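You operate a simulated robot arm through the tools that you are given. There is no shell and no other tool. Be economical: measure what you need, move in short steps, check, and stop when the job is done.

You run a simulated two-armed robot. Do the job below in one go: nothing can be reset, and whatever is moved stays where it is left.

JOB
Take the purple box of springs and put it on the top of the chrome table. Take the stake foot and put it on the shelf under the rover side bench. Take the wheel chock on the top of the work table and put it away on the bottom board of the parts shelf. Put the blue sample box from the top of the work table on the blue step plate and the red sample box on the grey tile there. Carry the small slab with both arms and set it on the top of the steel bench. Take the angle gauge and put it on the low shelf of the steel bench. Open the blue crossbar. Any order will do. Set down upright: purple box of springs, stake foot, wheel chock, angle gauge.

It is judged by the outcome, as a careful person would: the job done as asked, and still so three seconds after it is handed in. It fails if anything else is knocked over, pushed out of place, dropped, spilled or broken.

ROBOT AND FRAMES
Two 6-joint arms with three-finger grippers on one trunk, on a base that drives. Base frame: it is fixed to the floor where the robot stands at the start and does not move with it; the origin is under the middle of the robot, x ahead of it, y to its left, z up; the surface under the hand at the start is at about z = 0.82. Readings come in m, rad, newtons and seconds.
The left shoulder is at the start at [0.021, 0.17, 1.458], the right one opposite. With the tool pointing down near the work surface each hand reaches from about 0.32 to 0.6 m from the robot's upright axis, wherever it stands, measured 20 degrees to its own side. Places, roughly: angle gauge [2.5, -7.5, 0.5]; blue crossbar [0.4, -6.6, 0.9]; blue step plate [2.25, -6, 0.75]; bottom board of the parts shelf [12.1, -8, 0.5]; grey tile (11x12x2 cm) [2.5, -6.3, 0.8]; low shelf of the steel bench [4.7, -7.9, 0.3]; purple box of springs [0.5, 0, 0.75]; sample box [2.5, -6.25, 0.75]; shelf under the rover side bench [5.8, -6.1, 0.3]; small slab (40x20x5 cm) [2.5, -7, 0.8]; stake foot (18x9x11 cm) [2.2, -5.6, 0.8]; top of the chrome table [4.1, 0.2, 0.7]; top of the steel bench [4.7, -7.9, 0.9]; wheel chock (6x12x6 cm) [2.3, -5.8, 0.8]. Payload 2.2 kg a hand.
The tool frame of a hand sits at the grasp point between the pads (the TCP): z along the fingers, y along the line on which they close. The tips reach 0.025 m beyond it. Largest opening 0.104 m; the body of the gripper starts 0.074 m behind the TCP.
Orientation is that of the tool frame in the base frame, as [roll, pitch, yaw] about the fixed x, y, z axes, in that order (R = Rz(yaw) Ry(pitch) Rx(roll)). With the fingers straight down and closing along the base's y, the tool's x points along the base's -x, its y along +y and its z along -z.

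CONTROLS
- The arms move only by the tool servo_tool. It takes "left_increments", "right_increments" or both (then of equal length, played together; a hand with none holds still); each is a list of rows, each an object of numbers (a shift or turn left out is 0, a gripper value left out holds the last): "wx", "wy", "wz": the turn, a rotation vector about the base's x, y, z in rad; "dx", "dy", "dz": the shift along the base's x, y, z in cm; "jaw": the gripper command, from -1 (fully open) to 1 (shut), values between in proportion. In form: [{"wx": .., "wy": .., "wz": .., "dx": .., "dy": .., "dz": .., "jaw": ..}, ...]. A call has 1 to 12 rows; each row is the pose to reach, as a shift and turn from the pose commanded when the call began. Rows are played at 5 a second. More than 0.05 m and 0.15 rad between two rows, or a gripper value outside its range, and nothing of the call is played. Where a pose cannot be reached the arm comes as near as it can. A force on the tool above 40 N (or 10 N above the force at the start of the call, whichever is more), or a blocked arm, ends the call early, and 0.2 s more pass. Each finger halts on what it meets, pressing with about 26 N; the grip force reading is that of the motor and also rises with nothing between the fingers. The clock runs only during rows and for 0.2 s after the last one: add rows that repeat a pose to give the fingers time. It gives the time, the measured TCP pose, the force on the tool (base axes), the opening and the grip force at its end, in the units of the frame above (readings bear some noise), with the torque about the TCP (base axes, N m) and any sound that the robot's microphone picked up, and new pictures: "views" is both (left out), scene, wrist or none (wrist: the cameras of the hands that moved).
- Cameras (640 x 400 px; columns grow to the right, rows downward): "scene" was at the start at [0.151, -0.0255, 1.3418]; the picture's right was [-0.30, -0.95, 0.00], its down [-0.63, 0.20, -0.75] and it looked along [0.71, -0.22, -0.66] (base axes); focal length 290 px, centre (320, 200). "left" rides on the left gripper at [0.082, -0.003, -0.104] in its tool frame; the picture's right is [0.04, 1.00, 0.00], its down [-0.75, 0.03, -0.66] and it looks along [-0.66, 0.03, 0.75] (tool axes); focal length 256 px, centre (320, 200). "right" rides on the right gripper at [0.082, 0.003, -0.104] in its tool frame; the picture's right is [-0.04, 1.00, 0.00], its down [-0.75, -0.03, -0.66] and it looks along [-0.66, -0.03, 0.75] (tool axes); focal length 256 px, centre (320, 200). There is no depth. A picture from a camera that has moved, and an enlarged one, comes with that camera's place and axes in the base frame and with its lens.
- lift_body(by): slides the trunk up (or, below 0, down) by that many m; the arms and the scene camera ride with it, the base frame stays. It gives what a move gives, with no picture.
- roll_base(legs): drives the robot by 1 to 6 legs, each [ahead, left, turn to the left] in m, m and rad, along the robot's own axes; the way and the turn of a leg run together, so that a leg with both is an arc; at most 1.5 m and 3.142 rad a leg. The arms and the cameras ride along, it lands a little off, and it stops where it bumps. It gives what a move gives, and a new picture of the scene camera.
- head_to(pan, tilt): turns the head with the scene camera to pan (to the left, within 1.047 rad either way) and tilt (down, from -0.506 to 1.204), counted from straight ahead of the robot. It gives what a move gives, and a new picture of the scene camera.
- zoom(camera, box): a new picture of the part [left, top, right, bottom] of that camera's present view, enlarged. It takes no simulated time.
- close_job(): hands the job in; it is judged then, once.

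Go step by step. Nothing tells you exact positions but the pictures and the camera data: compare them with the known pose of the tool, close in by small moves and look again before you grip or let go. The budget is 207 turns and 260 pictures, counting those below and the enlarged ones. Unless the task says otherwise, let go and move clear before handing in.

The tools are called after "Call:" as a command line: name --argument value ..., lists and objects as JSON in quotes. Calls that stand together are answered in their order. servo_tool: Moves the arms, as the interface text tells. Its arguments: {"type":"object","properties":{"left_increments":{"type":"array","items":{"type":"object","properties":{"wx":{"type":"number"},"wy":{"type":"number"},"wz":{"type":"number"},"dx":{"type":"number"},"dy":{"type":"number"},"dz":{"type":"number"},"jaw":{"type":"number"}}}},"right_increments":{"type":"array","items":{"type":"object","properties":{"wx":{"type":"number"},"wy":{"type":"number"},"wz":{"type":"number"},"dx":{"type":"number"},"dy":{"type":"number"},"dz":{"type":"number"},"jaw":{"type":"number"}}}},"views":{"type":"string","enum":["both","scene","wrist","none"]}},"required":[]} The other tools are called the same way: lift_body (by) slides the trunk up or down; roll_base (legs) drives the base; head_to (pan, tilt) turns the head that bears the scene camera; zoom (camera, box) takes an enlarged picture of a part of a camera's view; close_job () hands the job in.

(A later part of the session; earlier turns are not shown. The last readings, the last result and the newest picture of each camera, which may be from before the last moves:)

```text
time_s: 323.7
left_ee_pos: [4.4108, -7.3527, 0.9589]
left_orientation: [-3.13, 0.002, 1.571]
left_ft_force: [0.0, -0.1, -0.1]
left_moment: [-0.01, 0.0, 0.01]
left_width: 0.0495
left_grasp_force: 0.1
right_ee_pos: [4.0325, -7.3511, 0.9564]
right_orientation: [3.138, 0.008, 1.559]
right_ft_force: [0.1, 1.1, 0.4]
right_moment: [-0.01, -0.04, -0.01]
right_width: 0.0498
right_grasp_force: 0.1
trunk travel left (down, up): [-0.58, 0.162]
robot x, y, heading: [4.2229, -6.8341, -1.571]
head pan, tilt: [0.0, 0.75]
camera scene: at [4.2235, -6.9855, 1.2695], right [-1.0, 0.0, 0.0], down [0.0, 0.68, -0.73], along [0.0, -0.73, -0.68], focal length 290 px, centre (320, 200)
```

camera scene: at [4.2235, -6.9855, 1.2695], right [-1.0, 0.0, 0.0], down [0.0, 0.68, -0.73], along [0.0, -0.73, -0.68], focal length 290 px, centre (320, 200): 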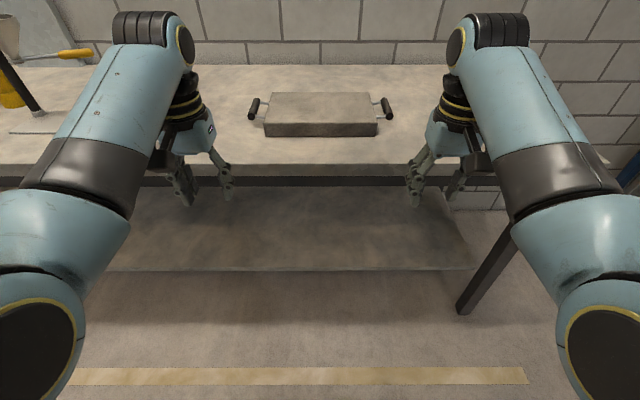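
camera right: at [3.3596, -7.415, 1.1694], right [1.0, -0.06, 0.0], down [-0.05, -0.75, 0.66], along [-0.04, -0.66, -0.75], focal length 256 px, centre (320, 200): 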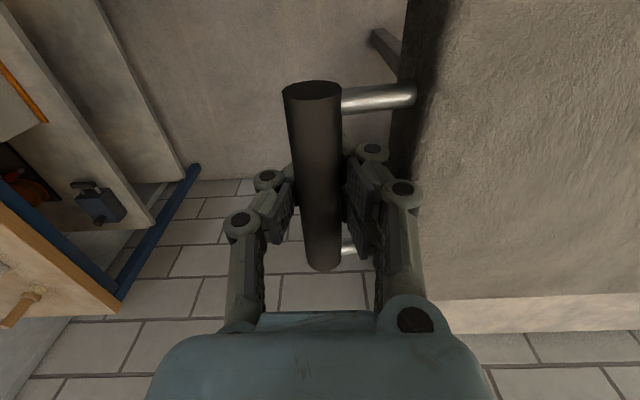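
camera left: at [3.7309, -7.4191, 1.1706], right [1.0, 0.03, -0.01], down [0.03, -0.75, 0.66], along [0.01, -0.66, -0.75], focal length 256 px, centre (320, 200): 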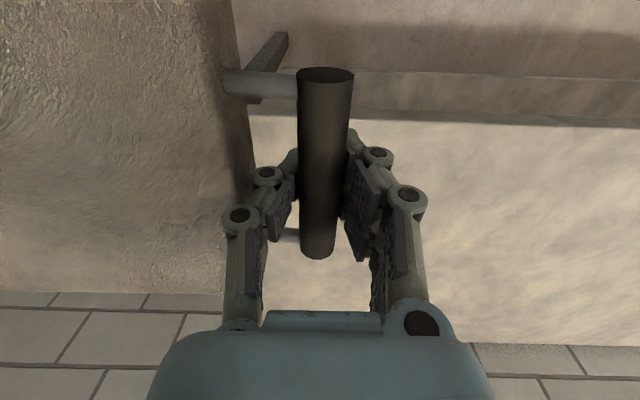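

Slab done. The steel bench's low shelf (z≈0.33) is empty here with ~0.45 m clearance. Next the gauge: tuck the hands in and drive back to the second table, further south.

Call:
servo_tool --left_increments '[{"dy": 3, "dz": -3}, {"dy": 6, "dz": -6}, {"dy": 9, "dz": -8}]' --right_increments '[{"dy": 3, "dz": -3}, {"dy": 6, "dz": -6}, {"dy": 9, "dz": -8}]' --views "none"

Call:
roll_base --legs '[[0, 0, -1.571], [0.98, 0, 0], [0, 0.35, 0]]'

Call:
lift_body --by -0.3

Call:
head_to --pan 0.2 --tilt 0.5

```text
time_s: 324.5
left_ee_pos: [4.4117, -7.2618, 0.8799]
left_orientation: [-3.131, 0.003, 1.57]
left_ft_force: [0.4, 1.5, 0.9]
left_moment: [-0.02, 0.03, 0.03]
left_width: 0.05
left_grasp_force: 0.0
right_ee_pos: [4.0334, -7.2574, 0.8786]
right_orientation: [3.138, 0.011, 1.559]
right_ft_force: [-0.5, 0.3, 0.5]
right_moment: [-0.05, 0.01, 0.0]
right_width: 0.05
right_grasp_force: 0.1
trunk travel left (down, up): [-0.58, 0.162]
robot x, y, heading: [4.2273, -6.8295, -1.572]
head pan, tilt: [0.0, 0.75]
```

```text
time_s: 335.4
left_ee_pos: [2.797, -7.3525, 0.8794]
left_orientation: [-3.131, 0.001, -0.013]
left_ft_force: [1.2, -0.6, -0.1]
left_moment: [0.0, 0.01, -0.05]
left_width: 0.0497
left_grasp_force: 0.0
right_ee_pos: [2.8065, -6.9737, 0.8789]
right_orientation: [3.141, 0.006, -0.026]
right_ft_force: [-0.9, -1.3, 0.4]
right_moment: [0.02, 0.01, 0.0]
right_width: 0.0499
right_grasp_force: 0.0
trunk travel left (down, up): [-0.58, 0.162]
robot x, y, heading: [3.2335, -7.1693, 3.129]
head pan, tilt: [0.0, 0.75]
camera scene: at [3.0782, -7.1683, 1.2695], right [0.01, 1.0, 0.0], down [0.68, -0.01, -0.73], along [-0.73, 0.01, -0.68], focal length 290 px, centre (320, 200)
```

scene: 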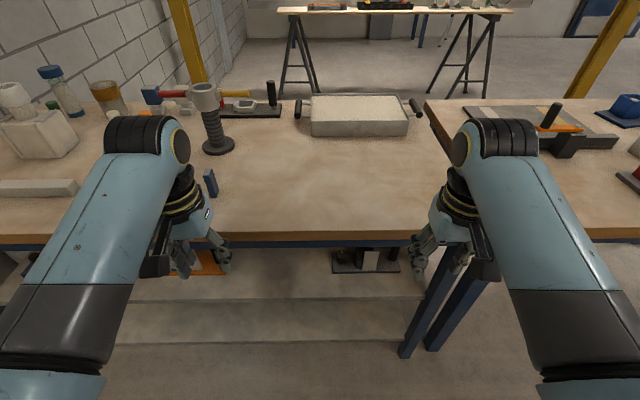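

```text
time_s: 338.4
left_ee_pos: [2.7981, -7.3526, 0.5788]
left_orientation: [-3.131, 0.004, -0.012]
left_ft_force: [0.8, -0.5, -0.4]
left_moment: [0.02, 0.0, 0.03]
left_width: 0.0498
left_grasp_force: 0.2
right_ee_pos: [2.8045, -6.973, 0.5789]
right_orientation: [3.139, 0.011, -0.026]
right_ft_force: [-0.3, -0.4, 0.0]
right_moment: [0.01, -0.01, 0.03]
right_width: 0.0498
right_grasp_force: 0.0
trunk travel left (down, up): [-0.28, 0.462]
robot x, y, heading: [3.233, -7.1699, 3.126]
head pan, tilt: [0.0, 0.75]
```

```text
time_s: 339.1
left_ee_pos: [2.7984, -7.3519, 0.5792]
left_orientation: [-3.132, 0.002, -0.015]
left_ft_force: [-0.2, 0.2, -0.1]
left_moment: [0.01, 0.02, -0.01]
left_width: 0.0499
left_grasp_force: 0.1
right_ee_pos: [2.8048, -6.9729, 0.5786]
right_orientation: [3.139, 0.009, -0.025]
right_ft_force: [0.8, 1.3, 0.6]
right_moment: [-0.01, 0.0, 0.0]
right_width: 0.0498
right_grasp_force: 0.0
trunk travel left (down, up): [-0.28, 0.462]
robot x, y, heading: [3.2329, -7.1684, 3.126]
head pan, tilt: [0.201, 0.499]
camera scene: at [3.0615, -7.1853, 0.9839], right [-0.19, 0.98, 0.0], down [0.47, 0.09, -0.88], along [-0.86, -0.16, -0.48], focal length 290 px, centre (320, 200)
```

scene: 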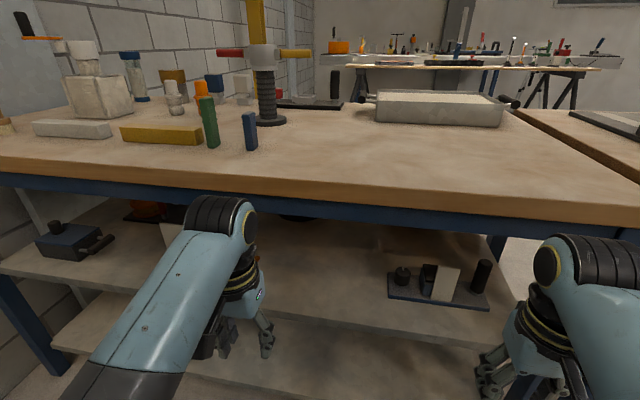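

Call:
zoom --camera "left" --box '[0, 0, 640, 400]'

Call:
zoom --camera "right" --box '[0, 0, 640, 400]'

```text
1.00 times, centred on (320, 200) of left (not enlarged: the box is as wide or as high as the picture)
camera zoom: at [2.8803, -7.3498, 0.6828], right [0.03, -1.0, -0.01], down [-0.75, -0.03, 0.66], along [-0.66, -0.01, -0.75], focal length 256 px, centre (320, 200)
```

zoom: 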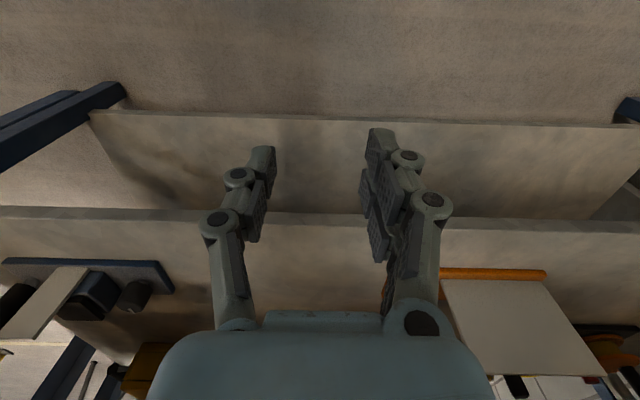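

```text
1.00 times, centred on (320, 200) of right (not enlarged: the box is as wide or as high as the picture)
camera zoom: at [2.8891, -6.9785, 0.6818], right [-0.07, -1.0, 0.0], down [-0.75, 0.05, 0.66], along [-0.66, 0.04, -0.75], focal length 256 px, centre (320, 200)
```

zoom: 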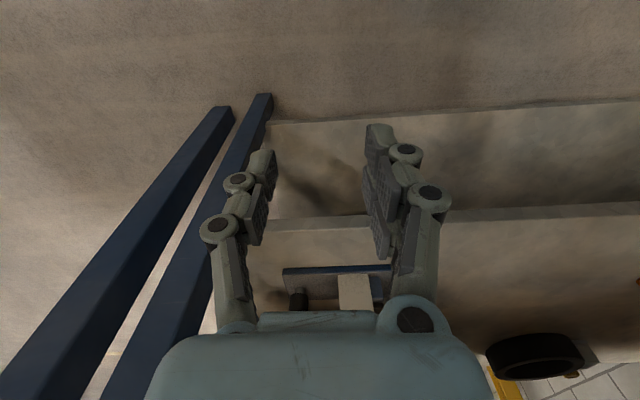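

Call:
roll_base --legs '[[0.04, 0.0, 0.015], [0, 0.33, 0]]'

Call:
head_to --pan 0.0 --tilt 0.6

```text
time_s: 341.8
left_ee_pos: [2.762, -7.6857, 0.5788]
left_orientation: [-3.13, 0.0, 0.005]
left_ft_force: [0.3, 1.1, 0.9]
left_moment: [-0.01, -0.01, 0.03]
left_width: 0.0502
left_grasp_force: 0.2
right_ee_pos: [2.7634, -7.3078, 0.5782]
right_orientation: [3.138, 0.008, -0.008]
right_ft_force: [0.0, -1.0, -0.1]
right_moment: [0.01, 0.0, -0.01]
right_width: 0.0499
right_grasp_force: 0.1
trunk travel left (down, up): [-0.28, 0.462]
robot x, y, heading: [3.1897, -7.4978, -3.139]
head pan, tilt: [0.201, 0.499]
camera scene: at [3.0227, -7.5164, 0.984], right [-0.2, 0.98, 0.0], down [0.47, 0.1, -0.88], along [-0.86, -0.18, -0.48], focal length 290 px, centre (320, 200)
```

scene: 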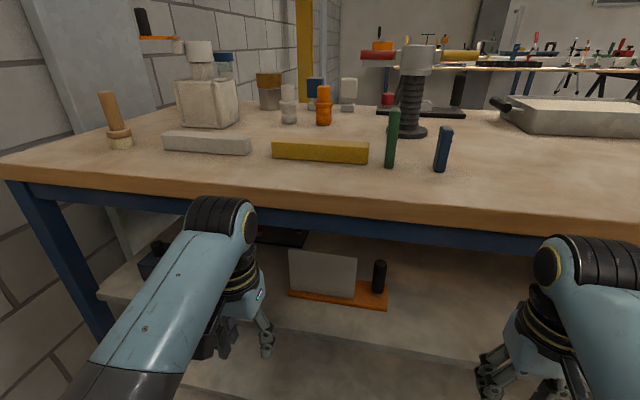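

```text
time_s: 342.5
left_ee_pos: [2.7625, -7.6866, 0.5796]
left_orientation: [-3.13, 0.001, 0.003]
left_ft_force: [0.2, -0.1, -0.4]
left_moment: [0.0, -0.01, 0.02]
left_width: 0.0498
left_grasp_force: 0.1
right_ee_pos: [2.7638, -7.3077, 0.5784]
right_orientation: [3.138, 0.007, -0.008]
right_ft_force: [0.6, 0.5, 0.4]
right_moment: [0.03, -0.01, 0.02]
right_width: 0.0499
right_grasp_force: 0.0
trunk travel left (down, up): [-0.28, 0.462]
robot x, y, heading: [3.1934, -7.4969, -3.137]
head pan, tilt: [0.0, 0.6]
camera scene: at [3.0234, -7.4981, 0.975], right [0.0, 1.0, 0.0], down [0.56, 0.0, -0.83], along [-0.83, 0.0, -0.56], focal length 290 px, centre (320, 200)
```

scene: 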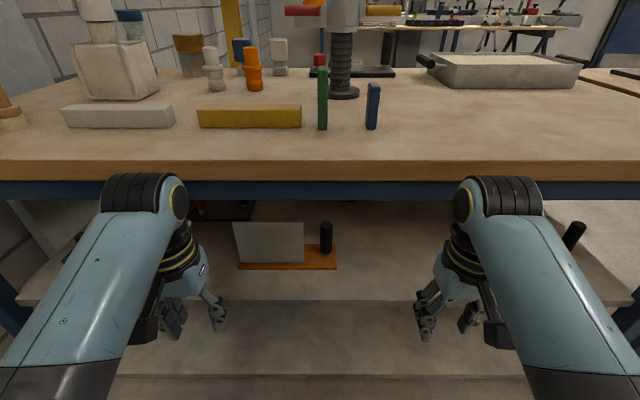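

Call:
zoom --camera "scene" --box '[200, 190, 380, 290]'

Call:
zoom --camera "right" --box '[260, 200, 640, 400]'

```text
3.56 times, centred on (290, 240) of scene
camera zoom: at [3.0234, -7.4981, 0.975], right [0.0, 1.0, 0.0], down [0.56, 0.0, -0.83], along [-0.83, 0.0, -0.56], focal length 1030 px, centre (427, 58)
```

zoom: 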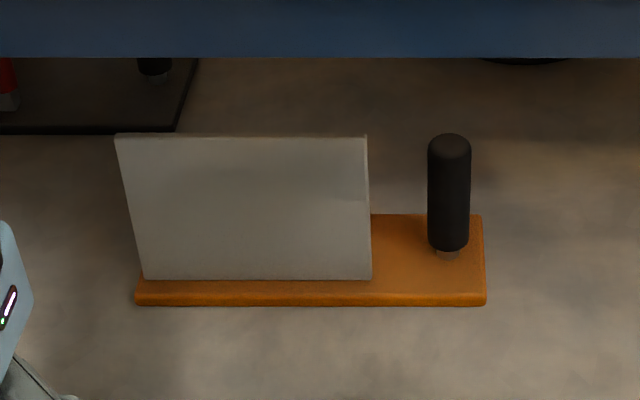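

```text
1.68 times, centred on (450, 300) of right
camera zoom: at [2.8468, -7.3122, 0.6817], right [-0.05, -1.0, 0.0], down [-0.75, 0.04, 0.66], along [-0.66, 0.03, -0.75], focal length 431 px, centre (101, 32)
```

zoom: 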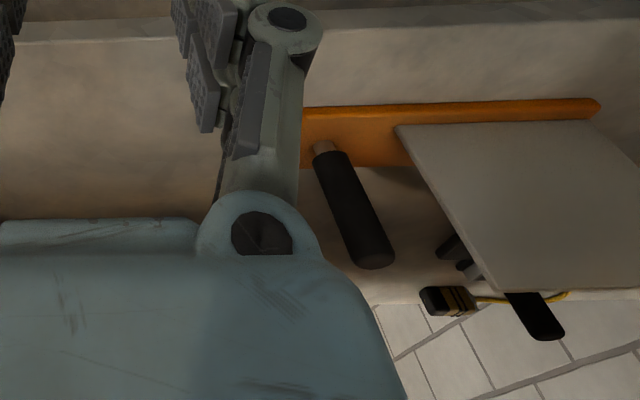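

The angle gauge is the orange-based one with the grey plate and black handle post (~(2.566,-7.486)). Shift right so the left hand takes it, tilting the hand forward.

Call:
roll_base --legs '[[0, -0.18, 0]]'

Call:
servo_tool --left_increments '[{"wy": 0.15, "dx": -1, "dz": 1.5, "jaw": 0.1}, {"wy": 0.3, "dx": -2, "dz": 3, "jaw": 0.1}, {"wy": 0.45, "dx": -3, "dz": 4, "jaw": 0.1}, {"wy": 0.6, "dx": -5, "dz": 5, "jaw": 0.1}, {"wy": 0.75, "dx": -7, "dz": 5.5, "jaw": 0.1}, {"wy": 0.9, "dx": -9, "dz": 6, "jaw": 0.1}, {"wy": 0.9, "dx": -9, "dz": 6, "jaw": 0.1}]' --views "both"

```text
time_s: 344.0
left_ee_pos: [2.7618, -7.5061, 0.5798]
left_orientation: [-3.131, 0.002, 0.004]
left_ft_force: [-0.7, 1.1, -0.2]
left_moment: [-0.01, -0.01, -0.01]
left_width: 0.05
left_grasp_force: 0.0
right_ee_pos: [2.7622, -7.1281, 0.5781]
right_orientation: [3.138, 0.009, -0.01]
right_ft_force: [0.1, -0.4, -0.3]
right_moment: [-0.01, 0.0, 0.0]
right_width: 0.0498
right_grasp_force: 0.2
trunk travel left (down, up): [-0.28, 0.462]
robot x, y, heading: [3.1949, -7.3201, -3.135]
head pan, tilt: [0.0, 0.6]
camera scene: at [3.0228, -7.3174, 0.9749], right [0.0, 1.0, 0.0], down [0.57, 0.0, -0.82], along [-0.82, 0.0, -0.57], focal length 290 px, centre (320, 200)
```

scene: 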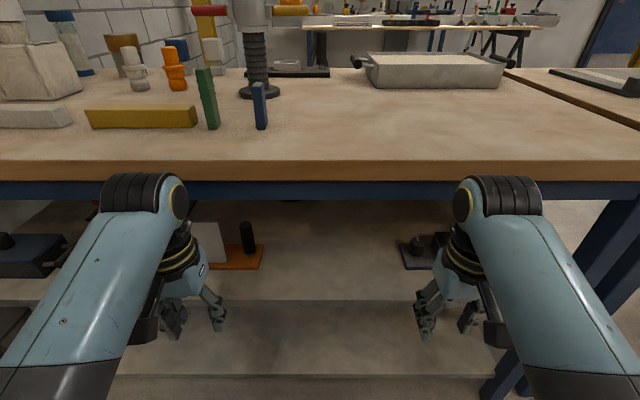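

```text
time_s: 345.6
left_ee_pos: [2.67, -7.5087, 0.6397]
left_orientation: [-3.141, 0.905, -0.006]
left_ft_force: [1.3, 0.2, -1.2]
left_moment: [-0.03, 0.03, -0.06]
left_width: 0.0469
left_grasp_force: 0.1
right_ee_pos: [2.7628, -7.1282, 0.5796]
right_orientation: [3.139, 0.01, -0.009]
right_ft_force: [-0.2, -0.6, -0.2]
right_moment: [0.01, -0.01, 0.01]
right_width: 0.0497
right_grasp_force: 0.0
trunk travel left (down, up): [-0.28, 0.462]
robot x, y, heading: [3.1908, -7.3182, -3.138]
head pan, tilt: [0.0, 0.6]
camera scene: at [3.0229, -7.3177, 0.9749], right [0.0, 1.0, 0.0], down [0.57, 0.0, -0.82], along [-0.82, 0.0, -0.57], focal length 290 px, centre (320, 200)
camera left: at [2.8033, -7.5065, 0.6396], right [0.02, -1.0, -0.03], down [0.05, -0.03, 1.0], along [-1.0, -0.02, 0.05], focal length 256 px, centre (320, 200)
```

scene: 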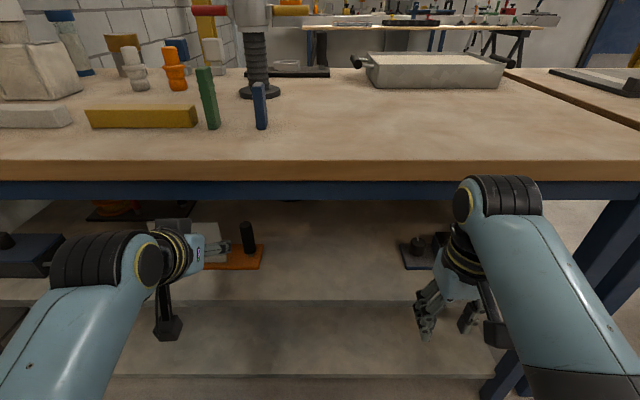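
left: 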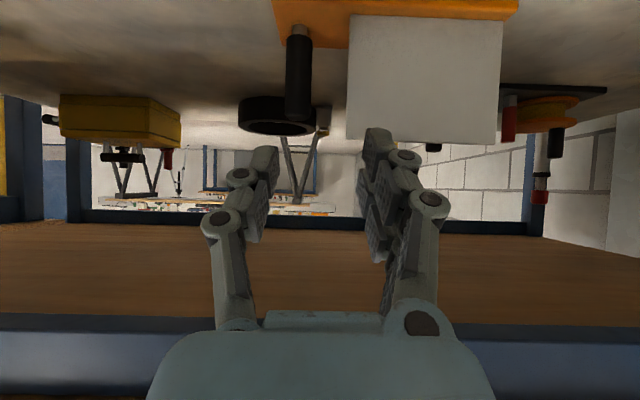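

Call:
servo_tool --left_increments '[{"dy": 1.0}, {"dy": 2.1}, {"dy": 2.1, "dx": -3, "dz": -2.4}, {"dy": 2.1, "dx": -6, "dz": -4.8}, {"dy": 2.1, "dx": -8.5, "dz": -6.8}, {"dy": 2.1, "dx": -10.4, "dz": -8.3}]' --views "both"

```text
time_s: 347.0
left_ee_pos: [2.5659, -7.483, 0.5575]
left_orientation: [-3.121, 0.903, 0.01]
left_ft_force: [0.0, -0.5, -0.1]
left_moment: [0.03, 0.03, 0.03]
left_width: 0.0467
left_grasp_force: 0.0
right_ee_pos: [2.7622, -7.1278, 0.5781]
right_orientation: [3.138, 0.008, -0.008]
right_ft_force: [-0.4, 0.7, 0.1]
right_moment: [0.04, -0.01, 0.0]
right_width: 0.0499
right_grasp_force: 0.0
trunk travel left (down, up): [-0.28, 0.462]
robot x, y, heading: [3.1903, -7.3155, -3.137]
head pan, tilt: [0.0, 0.6]
camera scene: at [3.0227, -7.3178, 0.9749], right [0.0, 1.0, 0.0], down [0.57, 0.0, -0.82], along [-0.82, 0.0, -0.57], focal length 290 px, centre (320, 200)
camera left: at [2.6988, -7.4799, 0.5575], right [0.02, -1.0, -0.04], down [0.05, -0.04, 1.0], along [-1.0, -0.02, 0.05], focal length 256 px, centre (320, 200)
```

scene: 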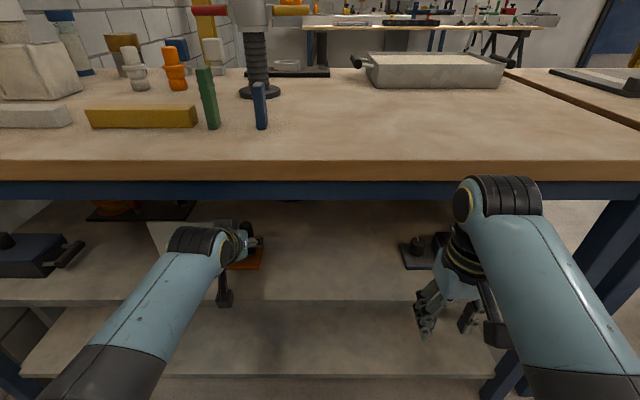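
left: 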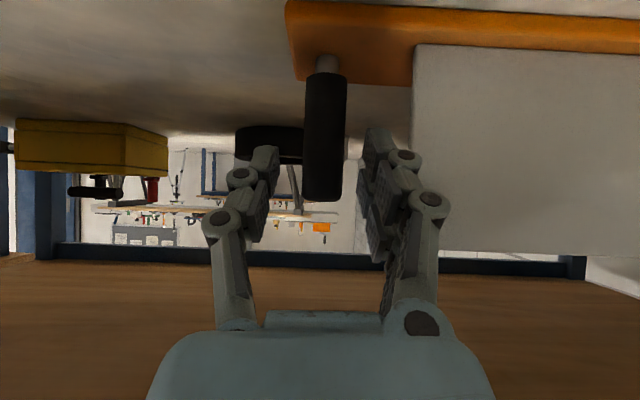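

Call:
servo_tool --left_increments '[{"dx": -1.2, "dz": -1}, {"dx": -2.2, "dz": -2}, {"dx": -2.2, "dz": -2, "jaw": 0.5}, {"dx": -2.2, "dz": -2, "jaw": 0.9}, {"dx": -2.2, "dz": -2, "jaw": 0.9}]' --views "wrist"

```text
time_s: 348.2
left_ee_pos: [2.5444, -7.4859, 0.5368]
left_orientation: [-3.125, 0.902, 0.006]
left_ft_force: [-0.8, 0.9, -0.6]
left_moment: [0.0, 0.01, -0.03]
left_width: 0.0283
left_grasp_force: 25.8
right_ee_pos: [2.763, -7.1275, 0.5779]
right_orientation: [3.137, 0.009, -0.008]
right_ft_force: [0.2, 0.2, 0.1]
right_moment: [-0.02, 0.0, -0.01]
right_width: 0.0497
right_grasp_force: 0.0
trunk travel left (down, up): [-0.28, 0.462]
robot x, y, heading: [3.1941, -7.3196, -3.141]
head pan, tilt: [0.0, 0.6]
camera left: at [2.6775, -7.482, 0.5364], right [0.02, -1.0, -0.04], down [0.05, -0.04, 1.0], along [-1.0, -0.02, 0.05], focal length 256 px, centre (320, 200)
```

left: 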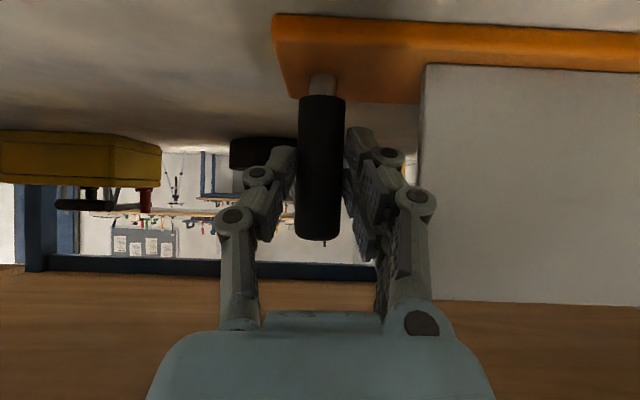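

Handle gripped (0.028 m). Test lift 3 cm and watch for droop.

Call:
servo_tool --left_increments '[{"dz": 0.6}, {"dz": 1.2}, {"dz": 2}, {"dz": 2}]' --views "both"

```text
time_s: 349.2
left_ee_pos: [2.5439, -7.4858, 0.5556]
left_orientation: [-3.125, 0.901, 0.005]
left_ft_force: [-0.5, -0.9, -2.2]
left_moment: [0.3, -0.07, -0.03]
left_width: 0.0283
left_grasp_force: 25.7
right_ee_pos: [2.7614, -7.1278, 0.5784]
right_orientation: [3.137, 0.008, -0.009]
right_ft_force: [-0.4, 0.3, 0.0]
right_moment: [0.01, 0.02, -0.02]
right_width: 0.0498
right_grasp_force: 0.1
trunk travel left (down, up): [-0.28, 0.462]
robot x, y, heading: [3.1924, -7.3203, -3.138]
head pan, tilt: [0.0, 0.6]
camera scene: at [3.0226, -7.3178, 0.9749], right [0.0, 1.0, 0.0], down [0.57, 0.0, -0.82], along [-0.82, 0.0, -0.57], focal length 290 px, centre (320, 200)
camera left: at [2.6777, -7.4824, 0.5561], right [0.02, -1.0, -0.04], down [0.05, -0.04, 1.0], along [-1.0, -0.02, 0.05], focal length 256 px, centre (320, 200)
```

scene: 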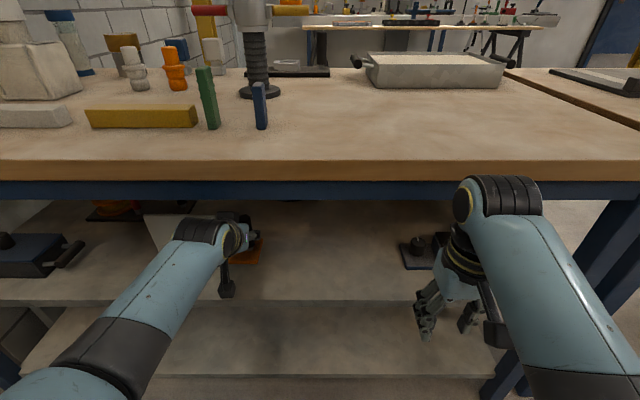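
left: 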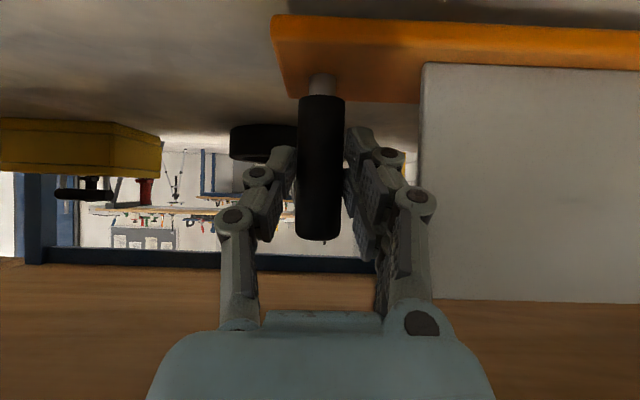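

Call:
roll_base --legs '[[0, -0.12, 0], [-0.35, 0, 0]]'

```text
time_s: 352.3
left_ee_pos: [2.8942, -7.3629, 0.5565]
left_orientation: [-3.126, 0.902, 0.003]
left_ft_force: [0.9, 0.1, -3.1]
left_moment: [0.31, -0.04, -0.01]
left_width: 0.028
left_grasp_force: 26.5
right_ee_pos: [3.1125, -7.0055, 0.5789]
right_orientation: [3.138, 0.009, -0.012]
right_ft_force: [0.2, -0.6, -0.2]
right_moment: [0.01, -0.01, -0.04]
right_width: 0.0498
right_grasp_force: 0.2
trunk travel left (down, up): [-0.28, 0.462]
robot x, y, heading: [3.5338, -7.1959, -3.146]
head pan, tilt: [0.0, 0.6]
camera scene: at [3.3717, -7.1969, 0.9749], right [0.0, 1.0, 0.0], down [0.57, 0.0, -0.82], along [-0.82, 0.0, -0.57], focal length 290 px, centre (320, 200)
```

scene: 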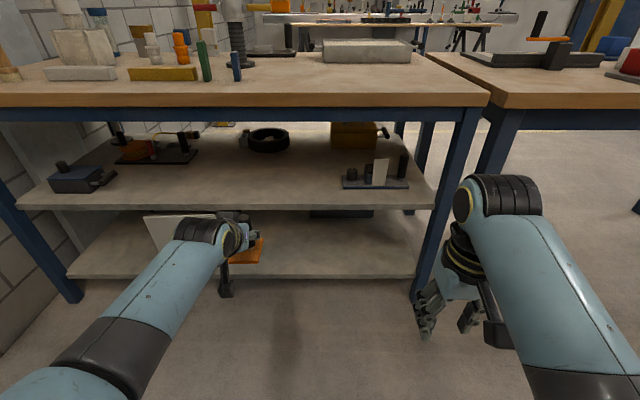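

Call:
roll_base --legs '[[0, -0.47, 0], [0, 0, 1.573], [0, 0.6, 0]]'

Call:
lift_body --by -0.1

Call:
head_to --pan 0.2 --tilt 0.55

```text
time_s: 362.0
left_ee_pos: [4.3131, -7.3671, 0.5566]
left_orientation: [-3.127, 0.901, 1.588]
left_ft_force: [-0.5, 1.0, -2.8]
left_moment: [0.03, 0.29, 0.0]
left_width: 0.0283
left_grasp_force: 25.9
right_ee_pos: [3.9525, -7.1542, 0.577]
right_orientation: [3.139, 0.009, 1.573]
right_ft_force: [0.4, -0.9, 0.3]
right_moment: [-0.01, -0.02, 0.0]
right_width: 0.0501
right_grasp_force: 0.1
trunk travel left (down, up): [-0.28, 0.462]
robot x, y, heading: [4.1382, -6.7208, -1.555]
head pan, tilt: [0.0, 0.6]
camera scene: at [4.1402, -6.8915, 0.9749], right [-1.0, -0.01, 0.0], down [-0.01, 0.57, -0.82], along [0.01, -0.82, -0.57], focal length 290 px, centre (320, 200)
```

scene: 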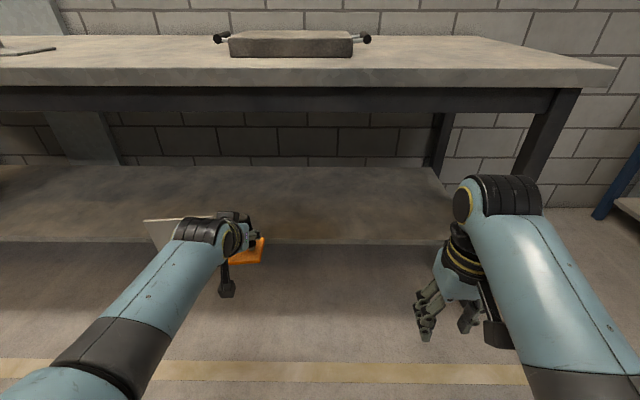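

```text
time_s: 363.3
left_ee_pos: [4.3141, -7.3667, 0.4573]
left_orientation: [-3.126, 0.902, 1.587]
left_ft_force: [0.2, -0.1, -3.8]
left_moment: [0.04, 0.31, -0.02]
left_width: 0.0282
left_grasp_force: 26.0
right_ee_pos: [3.9527, -7.1543, 0.4779]
right_orientation: [3.139, 0.009, 1.573]
right_ft_force: [-0.1, 0.1, 0.5]
right_moment: [0.01, -0.02, 0.01]
right_width: 0.0497
right_grasp_force: 0.1
trunk travel left (down, up): [-0.18, 0.562]
robot x, y, heading: [4.1377, -6.7212, -1.556]
head pan, tilt: [0.0, 0.6]
```

```text
time_s: 364.0
left_ee_pos: [4.3132, -7.3664, 0.4552]
left_orientation: [-3.125, 0.901, 1.589]
left_ft_force: [0.6, 0.8, -2.7]
left_moment: [0.05, 0.28, -0.05]
left_width: 0.0284
left_grasp_force: 25.9
right_ee_pos: [3.9523, -7.1527, 0.4778]
right_orientation: [3.138, 0.009, 1.572]
right_ft_force: [0.1, -0.3, 1.4]
right_moment: [0.01, -0.02, -0.02]
right_width: 0.0499
right_grasp_force: 0.1
trunk travel left (down, up): [-0.18, 0.562]
robot x, y, heading: [4.1341, -6.7247, -1.555]
head pan, tilt: [0.201, 0.55]
camera scene: at [4.158, -6.8979, 0.8757], right [-0.98, -0.21, 0.0], down [-0.11, 0.51, -0.85], along [0.18, -0.83, -0.52], focal length 290 px, centre (320, 200)
```

scene: 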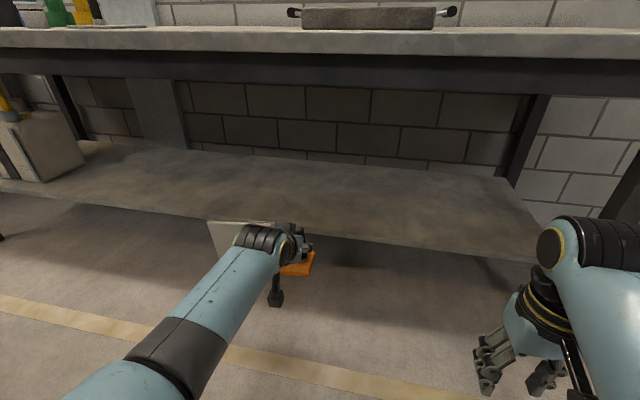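

Call:
roll_base --legs '[[0.37, 0, -0.015]]'

Call:
servo_tool --left_increments '[{"dz": -1.5}, {"dz": -3}, {"dz": -4.5}, {"dz": -5.5}]' --views "both"

```text
time_s: 366.4
left_ee_pos: [4.3076, -7.7421, 0.4549]
left_orientation: [-3.125, 0.9, 1.576]
left_ft_force: [0.6, 0.0, -3.9]
left_moment: [0.08, 0.27, 0.01]
left_width: 0.0284
left_grasp_force: 25.7
right_ee_pos: [3.9511, -7.5228, 0.478]
right_orientation: [3.141, 0.009, 1.56]
right_ft_force: [-0.1, -0.1, 0.1]
right_moment: [0.02, 0.01, -0.03]
right_width: 0.0498
right_grasp_force: 0.0
trunk travel left (down, up): [-0.18, 0.562]
robot x, y, heading: [4.141, -7.0925, -1.568]
head pan, tilt: [0.201, 0.55]
camera scene: at [4.1587, -7.2703, 0.8757], right [-0.98, -0.2, 0.0], down [-0.1, 0.51, -0.85], along [0.17, -0.83, -0.52], focal length 290 px, centre (320, 200)
```

scene: 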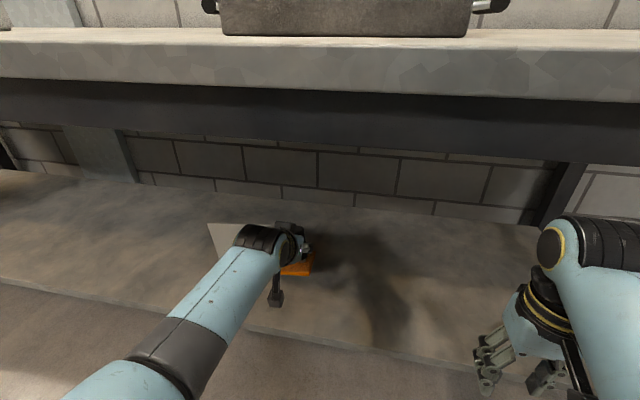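

```text
time_s: 367.4
left_ee_pos: [4.3084, -7.7409, 0.4015]
left_orientation: [-3.126, 0.9, 1.575]
left_ft_force: [-0.3, 0.6, -3.6]
left_moment: [0.05, 0.3, 0.0]
left_width: 0.0283
left_grasp_force: 26.0
right_ee_pos: [3.9502, -7.5221, 0.4774]
right_orientation: [3.139, 0.009, 1.56]
right_ft_force: [0.2, 0.4, 0.5]
right_moment: [0.0, 0.0, 0.01]
right_width: 0.0495
right_grasp_force: 0.1
trunk travel left (down, up): [-0.18, 0.562]
robot x, y, heading: [4.1391, -7.092, -1.572]
head pan, tilt: [0.201, 0.55]
camera scene: at [4.1587, -7.2704, 0.8757], right [-0.98, -0.2, 0.0], down [-0.1, 0.51, -0.85], along [0.17, -0.83, -0.52], focal length 290 px, centre (320, 200)
camera left: at [4.3066, -7.6088, 0.4011], right [1.0, 0.02, -0.04], down [0.04, 0.05, 1.0], along [0.02, -1.0, 0.05], focal length 256 px, centre (320, 200)
```

scene: 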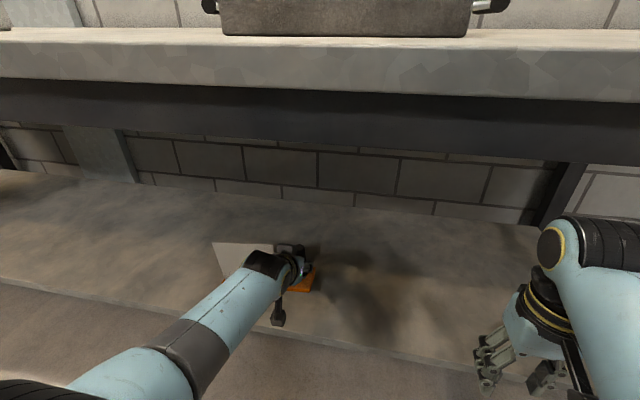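
left: 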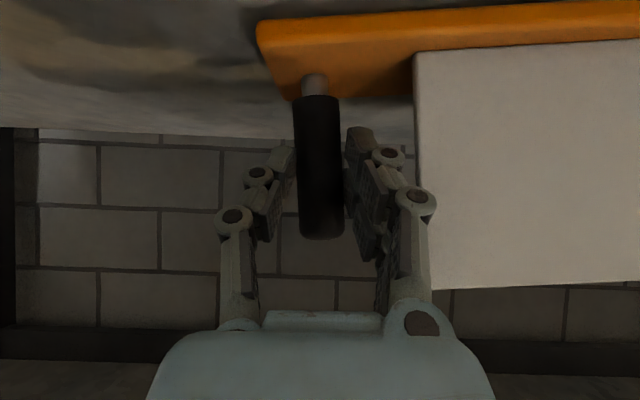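

Call:
servo_tool --left_increments '[{"dz": -0.5}, {"dz": -1.0}, {"dz": -1.4}, {"dz": -1.8}, {"dz": -2.2}]' --views "none"

```text
time_s: 368.6
left_ee_pos: [4.3072, -7.7399, 0.3787]
left_orientation: [-3.126, 0.902, 1.575]
left_ft_force: [-0.3, -1.0, 1.0]
left_moment: [0.05, -0.37, -0.07]
left_width: 0.0284
left_grasp_force: 25.9
right_ee_pos: [3.9498, -7.5229, 0.4776]
right_orientation: [3.14, 0.009, 1.56]
right_ft_force: [0.4, 0.0, -0.4]
right_moment: [-0.02, 0.01, 0.02]
right_width: 0.0499
right_grasp_force: 0.2
trunk travel left (down, up): [-0.18, 0.562]
robot x, y, heading: [4.1407, -7.0957, -1.569]
head pan, tilt: [0.201, 0.55]
```

Call:
servo_tool --left_increments '[{"dz": -0.2}, {"dz": -0.4}, {"dz": -0.6}]' --views "wrist"

```text
time_s: 369.4
left_ee_pos: [4.3092, -7.7399, 0.3753]
left_orientation: [-3.124, 0.905, 1.576]
left_ft_force: [0.4, 3.4, 12.0]
left_moment: [-0.02, -0.01, 0.01]
left_width: 0.028
left_grasp_force: 26.0
right_ee_pos: [3.9506, -7.5222, 0.4786]
right_orientation: [3.139, 0.009, 1.56]
right_ft_force: [-0.8, -0.5, 0.3]
right_moment: [-0.01, -0.02, 0.02]
right_width: 0.0499
right_grasp_force: 0.0
trunk travel left (down, up): [-0.18, 0.562]
robot x, y, heading: [4.1422, -7.0929, -1.567]
head pan, tilt: [0.201, 0.55]
camera left: at [4.3063, -7.6085, 0.3748], right [1.0, 0.02, -0.04], down [0.04, 0.05, 1.0], along [0.02, -1.0, 0.05], focal length 256 px, centre (320, 200)
```

left: 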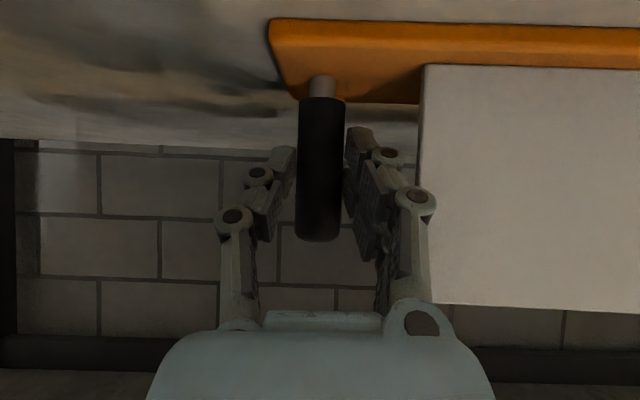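

Seated flat. Release and retreat.

Call:
servo_tool --left_increments '[{"jaw": 0.5}, {"jaw": 0.1}, {"jaw": 0.1}, {"jaw": 0.1, "dy": 3, "dz": 2.4}, {"jaw": 0.1, "dy": 6, "dz": 4.8}, {"jaw": 0.1, "dy": 9, "dz": 6}]' --views "none"

Call:
roll_base --legs '[[-0.35, 0, 0]]'

```text
time_s: 370.8
left_ee_pos: [4.3131, -7.6526, 0.434]
left_orientation: [-3.132, 0.904, 1.569]
left_ft_force: [-0.1, -0.4, -0.4]
left_moment: [0.01, 0.01, -0.03]
left_width: 0.0468
left_grasp_force: 0.0
right_ee_pos: [3.9494, -7.5228, 0.4777]
right_orientation: [3.14, 0.008, 1.561]
right_ft_force: [0.5, 0.6, 0.6]
right_moment: [-0.04, 0.04, 0.0]
right_width: 0.05
right_grasp_force: 0.0
trunk travel left (down, up): [-0.18, 0.562]
robot x, y, heading: [4.1373, -7.0943, -1.57]
head pan, tilt: [0.201, 0.55]
```

```text
time_s: 373.1
left_ee_pos: [4.3103, -7.3022, 0.432]
left_orientation: [-3.133, 0.902, 1.567]
left_ft_force: [-0.4, 0.3, 0.1]
left_moment: [0.01, -0.02, 0.0]
left_width: 0.0469
left_grasp_force: 0.1
right_ee_pos: [3.95, -7.1725, 0.478]
right_orientation: [3.141, 0.011, 1.559]
right_ft_force: [0.8, -0.9, -0.3]
right_moment: [0.02, 0.01, 0.01]
right_width: 0.0498
right_grasp_force: 0.1
trunk travel left (down, up): [-0.18, 0.562]
robot x, y, heading: [4.1384, -6.7436, -1.571]
head pan, tilt: [0.201, 0.55]
camera scene: at [4.1581, -6.9201, 0.8758], right [-0.98, -0.2, 0.0], down [-0.1, 0.51, -0.85], along [0.17, -0.84, -0.52], focal length 290 px, centre (320, 200)
```

scene: 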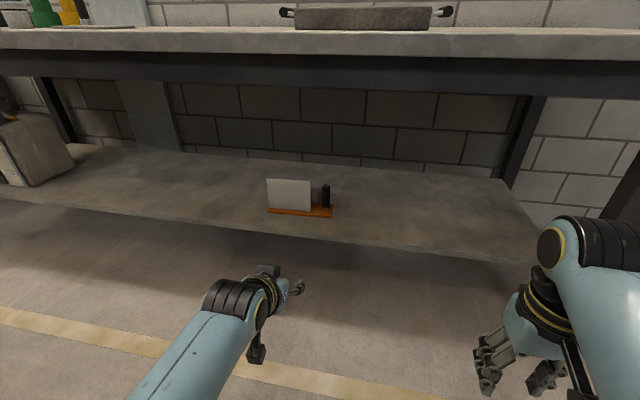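

Gauge is placed upright. Now the chock and stake foot. Raise the trunk and travel back around to the west side of the work table.

Call:
lift_body --by 0.4

Call:
roll_base --legs '[[0, 0, -1.571], [0.74, 0, 0], [0, 0, -1.571], [1.45, 0, 0], [0.38, 0, 0], [0, 0, 1.571]]'

```text
time_s: 376.9
left_ee_pos: [4.3111, -7.301, 0.8323]
left_orientation: [-3.133, 0.899, 1.568]
left_ft_force: [0.6, -0.8, -0.3]
left_moment: [0.0, -0.02, 0.01]
left_width: 0.0473
left_grasp_force: 0.0
right_ee_pos: [3.9504, -7.1728, 0.8781]
right_orientation: [3.14, 0.009, 1.559]
right_ft_force: [-0.2, 0.8, -0.5]
right_moment: [-0.01, -0.01, -0.01]
right_width: 0.05
right_grasp_force: 0.1
trunk travel left (down, up): [-0.58, 0.162]
robot x, y, heading: [4.1394, -6.744, -1.568]
head pan, tilt: [0.201, 0.55]
```

```text
time_s: 401.1
left_ee_pos: [2.8174, -5.0882, 0.8317]
left_orientation: [-3.132, 0.899, 0.005]
left_ft_force: [0.2, -0.1, 0.1]
left_moment: [-0.01, -0.02, 0.0]
left_width: 0.0468
left_grasp_force: 0.1
right_ee_pos: [2.9429, -4.7266, 0.8784]
right_orientation: [3.14, 0.01, -0.005]
right_ft_force: [0.7, -0.4, 0.5]
right_moment: [0.01, -0.02, 0.0]
right_width: 0.0499
right_grasp_force: 0.0
trunk travel left (down, up): [-0.58, 0.162]
robot x, y, heading: [3.3746, -4.9144, -3.135]
head pan, tilt: [0.201, 0.55]
camera scene: at [3.2149, -4.9337, 1.2869], right [-0.21, 0.98, 0.0], down [0.51, 0.11, -0.85], along [-0.83, -0.18, -0.52], focal length 290 px, centre (320, 200)
```

scene: 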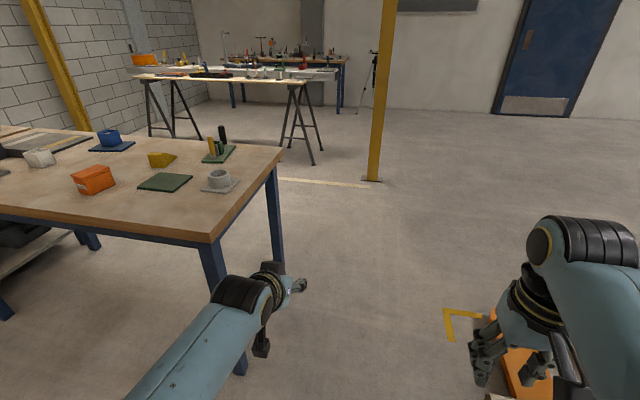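

Call:
roll_base --legs '[[1.2, 0, -0.006], [0.78, 0, 0], [0, 0, 1.571], [0.88, 0, 0], [0, 0, 1.571]]'

Call:
head_to --pan 0 --tilt 0.6

```text
time_s: 422.9
left_ee_pos: [1.9465, -5.6324, 0.8326]
left_orientation: [-3.133, 0.9, 3.141]
left_ft_force: [0.7, 0.8, -0.4]
left_moment: [0.0, -0.02, 0.02]
left_width: 0.0467
left_grasp_force: 0.0
right_ee_pos: [1.8193, -5.9933, 0.8777]
right_orientation: [3.139, 0.008, 3.132]
right_ft_force: [-0.3, -0.6, -0.6]
right_moment: [0.0, 0.02, 0.02]
right_width: 0.0496
right_grasp_force: 0.1
trunk travel left (down, up): [-0.58, 0.162]
robot x, y, heading: [1.3862, -5.8036, -0.001]
head pan, tilt: [0.201, 0.55]
camera scene: at [1.5486, -5.7855, 1.2869], right [0.2, -0.98, 0.0], down [-0.51, -0.11, -0.85], along [0.83, 0.17, -0.52], focal length 290 px, centre (320, 200)
```

scene: 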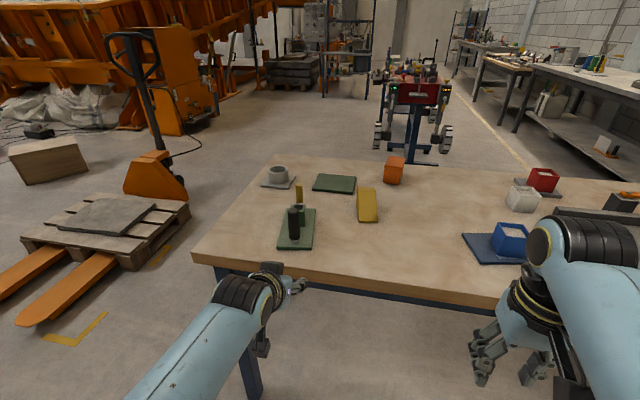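

```text
time_s: 423.6
left_ee_pos: [1.9459, -5.6322, 0.833]
left_orientation: [-3.133, 0.901, 3.141]
left_ft_force: [-0.2, 0.6, 0.4]
left_moment: [-0.02, 0.0, 0.0]
left_width: 0.047
left_grasp_force: 0.0
right_ee_pos: [1.8194, -5.994, 0.878]
right_orientation: [3.14, 0.007, 3.131]
right_ft_force: [0.1, 0.4, -0.6]
right_moment: [0.02, -0.01, -0.02]
right_width: 0.0499
right_grasp_force: 0.2
trunk travel left (down, up): [-0.58, 0.162]
robot x, y, heading: [1.3893, -5.8037, 0.003]
head pan, tilt: [0.0, 0.6]
camera scene: at [1.549, -5.8034, 1.2824], right [0.0, -1.0, 0.0], down [-0.57, 0.0, -0.82], along [0.82, 0.0, -0.57], focal length 290 px, centre (320, 200)
```

scene: 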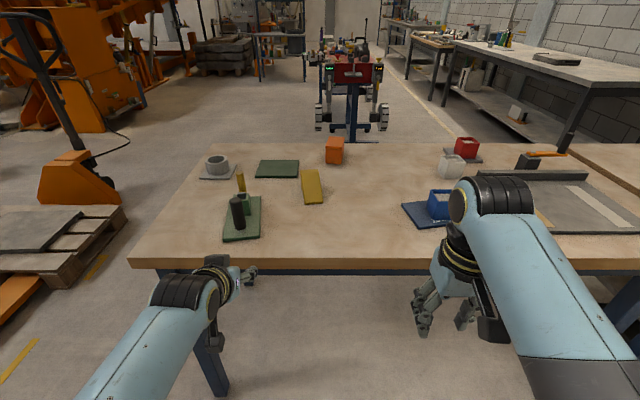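

Call:
zoom --camera "scene" --box '[190, 140, 350, 250]'

```text
3.64 times, centred on (270, 195) of scene
camera zoom: at [1.549, -5.8034, 1.2824], right [0.0, -1.0, 0.0], down [-0.57, 0.0, -0.82], along [0.82, 0.0, -0.57], focal length 1053 px, centre (502, 218)
```

zoom: 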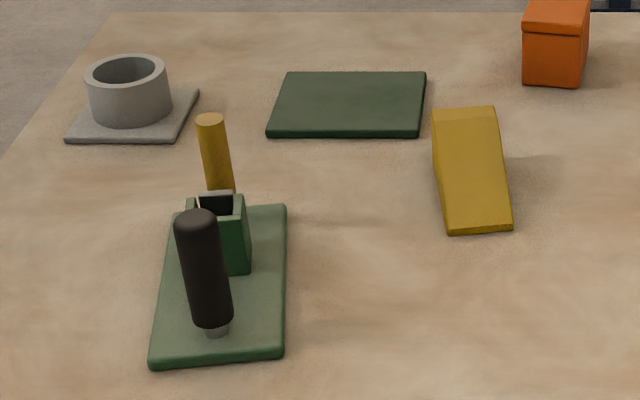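

The chock's low end faces me (west); centre ≈(2.30,-5.777), yaw ≈0.1. I'll use the left hand (already tilted), raise both hands first, and drive in.

Call:
servo_tool --left_increments '[{"dz": 3, "jaw": -0.4}, {"dz": 6, "jaw": -0.9}, {"dz": 9, "jaw": -0.9}]' --right_increments '[{"dz": 3, "dx": 1}, {"dz": 6, "dx": 1}, {"dz": 8, "dx": 1}]' --views "none"

Call:
roll_base --legs '[[0, -0.145, 0], [0.27, 0, 0]]'

Call:
servo_tool --left_increments '[{"dz": 0, "wz": 0.05}, {"dz": 0, "wz": 0.1}]' --views "wrist"

```text
time_s: 424.4
left_ee_pos: [1.9487, -5.6255, 0.9244]
left_orientation: [3.127, 0.904, 3.126]
left_ft_force: [-0.3, -0.5, -0.1]
left_moment: [-0.02, 0.06, -0.01]
left_width: 0.099
left_grasp_force: 0.0
right_ee_pos: [1.8288, -5.9919, 0.9581]
right_orientation: [3.14, 0.009, 3.13]
right_ft_force: [-0.5, -0.6, 0.1]
right_moment: [-0.02, -0.02, 0.01]
right_width: 0.0501
right_grasp_force: 0.1
trunk travel left (down, up): [-0.58, 0.162]
robot x, y, heading: [1.3889, -5.8026, 0.0]
head pan, tilt: [0.0, 0.6]
```

```text
time_s: 427.3
left_ee_pos: [2.218, -5.7705, 0.9204]
left_orientation: [3.129, 0.897, 3.125]
left_ft_force: [0.4, -0.3, -0.2]
left_moment: [0.01, 0.02, 0.03]
left_width: 0.0989
left_grasp_force: 0.0
right_ee_pos: [2.0999, -6.1382, 0.9579]
right_orientation: [3.139, 0.009, 3.131]
right_ft_force: [0.6, -0.3, -0.2]
right_moment: [0.0, 0.03, -0.01]
right_width: 0.05
right_grasp_force: 0.1
trunk travel left (down, up): [-0.58, 0.162]
robot x, y, heading: [1.6619, -5.946, 0.005]
head pan, tilt: [0.0, 0.6]
camera scene: at [1.8206, -5.9483, 1.2822], right [0.0, -1.0, 0.0], down [-0.57, 0.0, -0.82], along [0.82, 0.0, -0.57], focal length 290 px, centre (320, 200)
```

scene: 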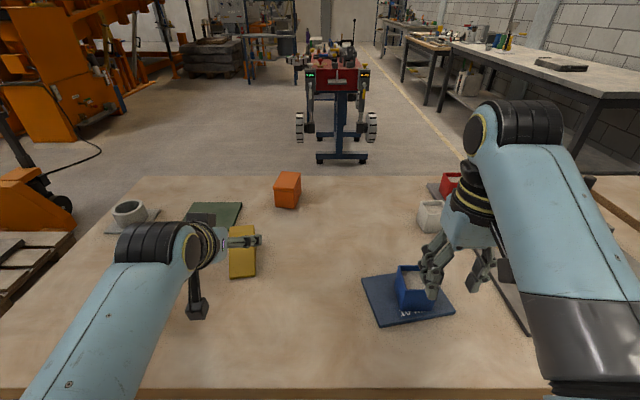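

```text
time_s: 427.9
left_ee_pos: [2.2157, -5.7486, 0.9171]
left_orientation: [3.059, 0.899, -3.109]
left_ft_force: [-0.5, -0.8, 0.2]
left_moment: [-0.01, 0.02, 0.0]
left_width: 0.099
left_grasp_force: 0.0
right_ee_pos: [2.0989, -6.1381, 0.9574]
right_orientation: [3.139, 0.009, 3.129]
right_ft_force: [-1.5, 0.4, 0.2]
right_moment: [-0.03, -0.01, 0.01]
right_width: 0.0499
right_grasp_force: 0.1
trunk travel left (down, up): [-0.58, 0.162]
robot x, y, heading: [1.6641, -5.9482, 0.0]
head pan, tilt: [0.0, 0.6]
camera left: at [2.0855, -5.7638, 0.9172], right [-0.12, 0.99, 0.02], down [-0.04, -0.02, 1.0], along [0.99, 0.12, 0.05], focal length 256 px, centre (320, 200)
```

left: 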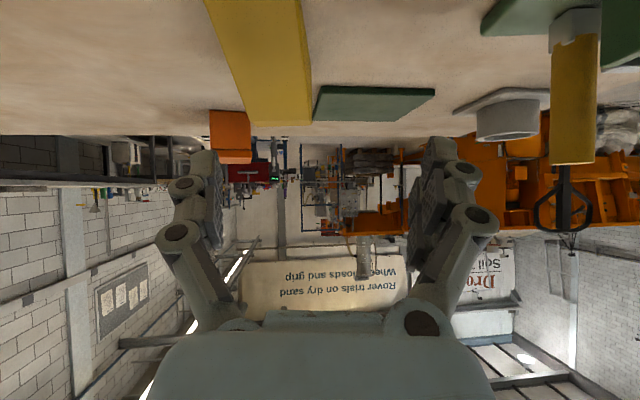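

Call:
servo_tool --left_increments '[{"dx": 2, "dy": 0.1, "dz": -3}, {"dx": 4, "dy": 0.2, "dz": -5.5}, {"dx": 5, "dy": 0.2, "dz": -7}, {"dx": 5, "dy": 0.2, "dz": -7}]' --views "both"

```text
time_s: 428.9
left_ee_pos: [2.2681, -5.7687, 0.8508]
left_orientation: [3.13, 0.899, -3.056]
left_ft_force: [-0.7, 0.7, -0.1]
left_moment: [0.02, 0.03, -0.01]
left_width: 0.0986
left_grasp_force: 0.0
right_ee_pos: [2.099, -6.1386, 0.9584]
right_orientation: [3.139, 0.01, 3.132]
right_ft_force: [-0.3, -0.3, 0.1]
right_moment: [0.05, 0.04, 0.01]
right_width: 0.0498
right_grasp_force: 0.2
trunk travel left (down, up): [-0.58, 0.162]
robot x, y, heading: [1.66, -5.9508, 0.0]
head pan, tilt: [0.0, 0.6]
camera scene: at [1.8193, -5.9483, 1.2824], right [0.0, -1.0, 0.0], down [-0.57, 0.0, -0.82], along [0.82, 0.0, -0.57], focal length 290 px, centre (320, 200)
camera left: at [2.1373, -5.7842, 0.8515], right [-0.12, 0.99, -0.03], down [-0.05, 0.02, 1.0], along [0.99, 0.12, 0.04], focal length 256 px, centre (320, 200)
```

scene: 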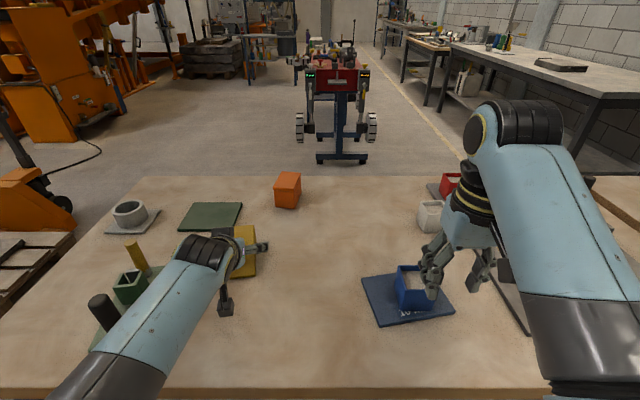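
left: 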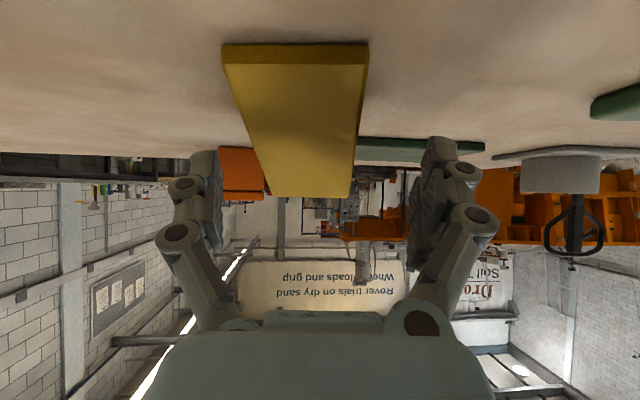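

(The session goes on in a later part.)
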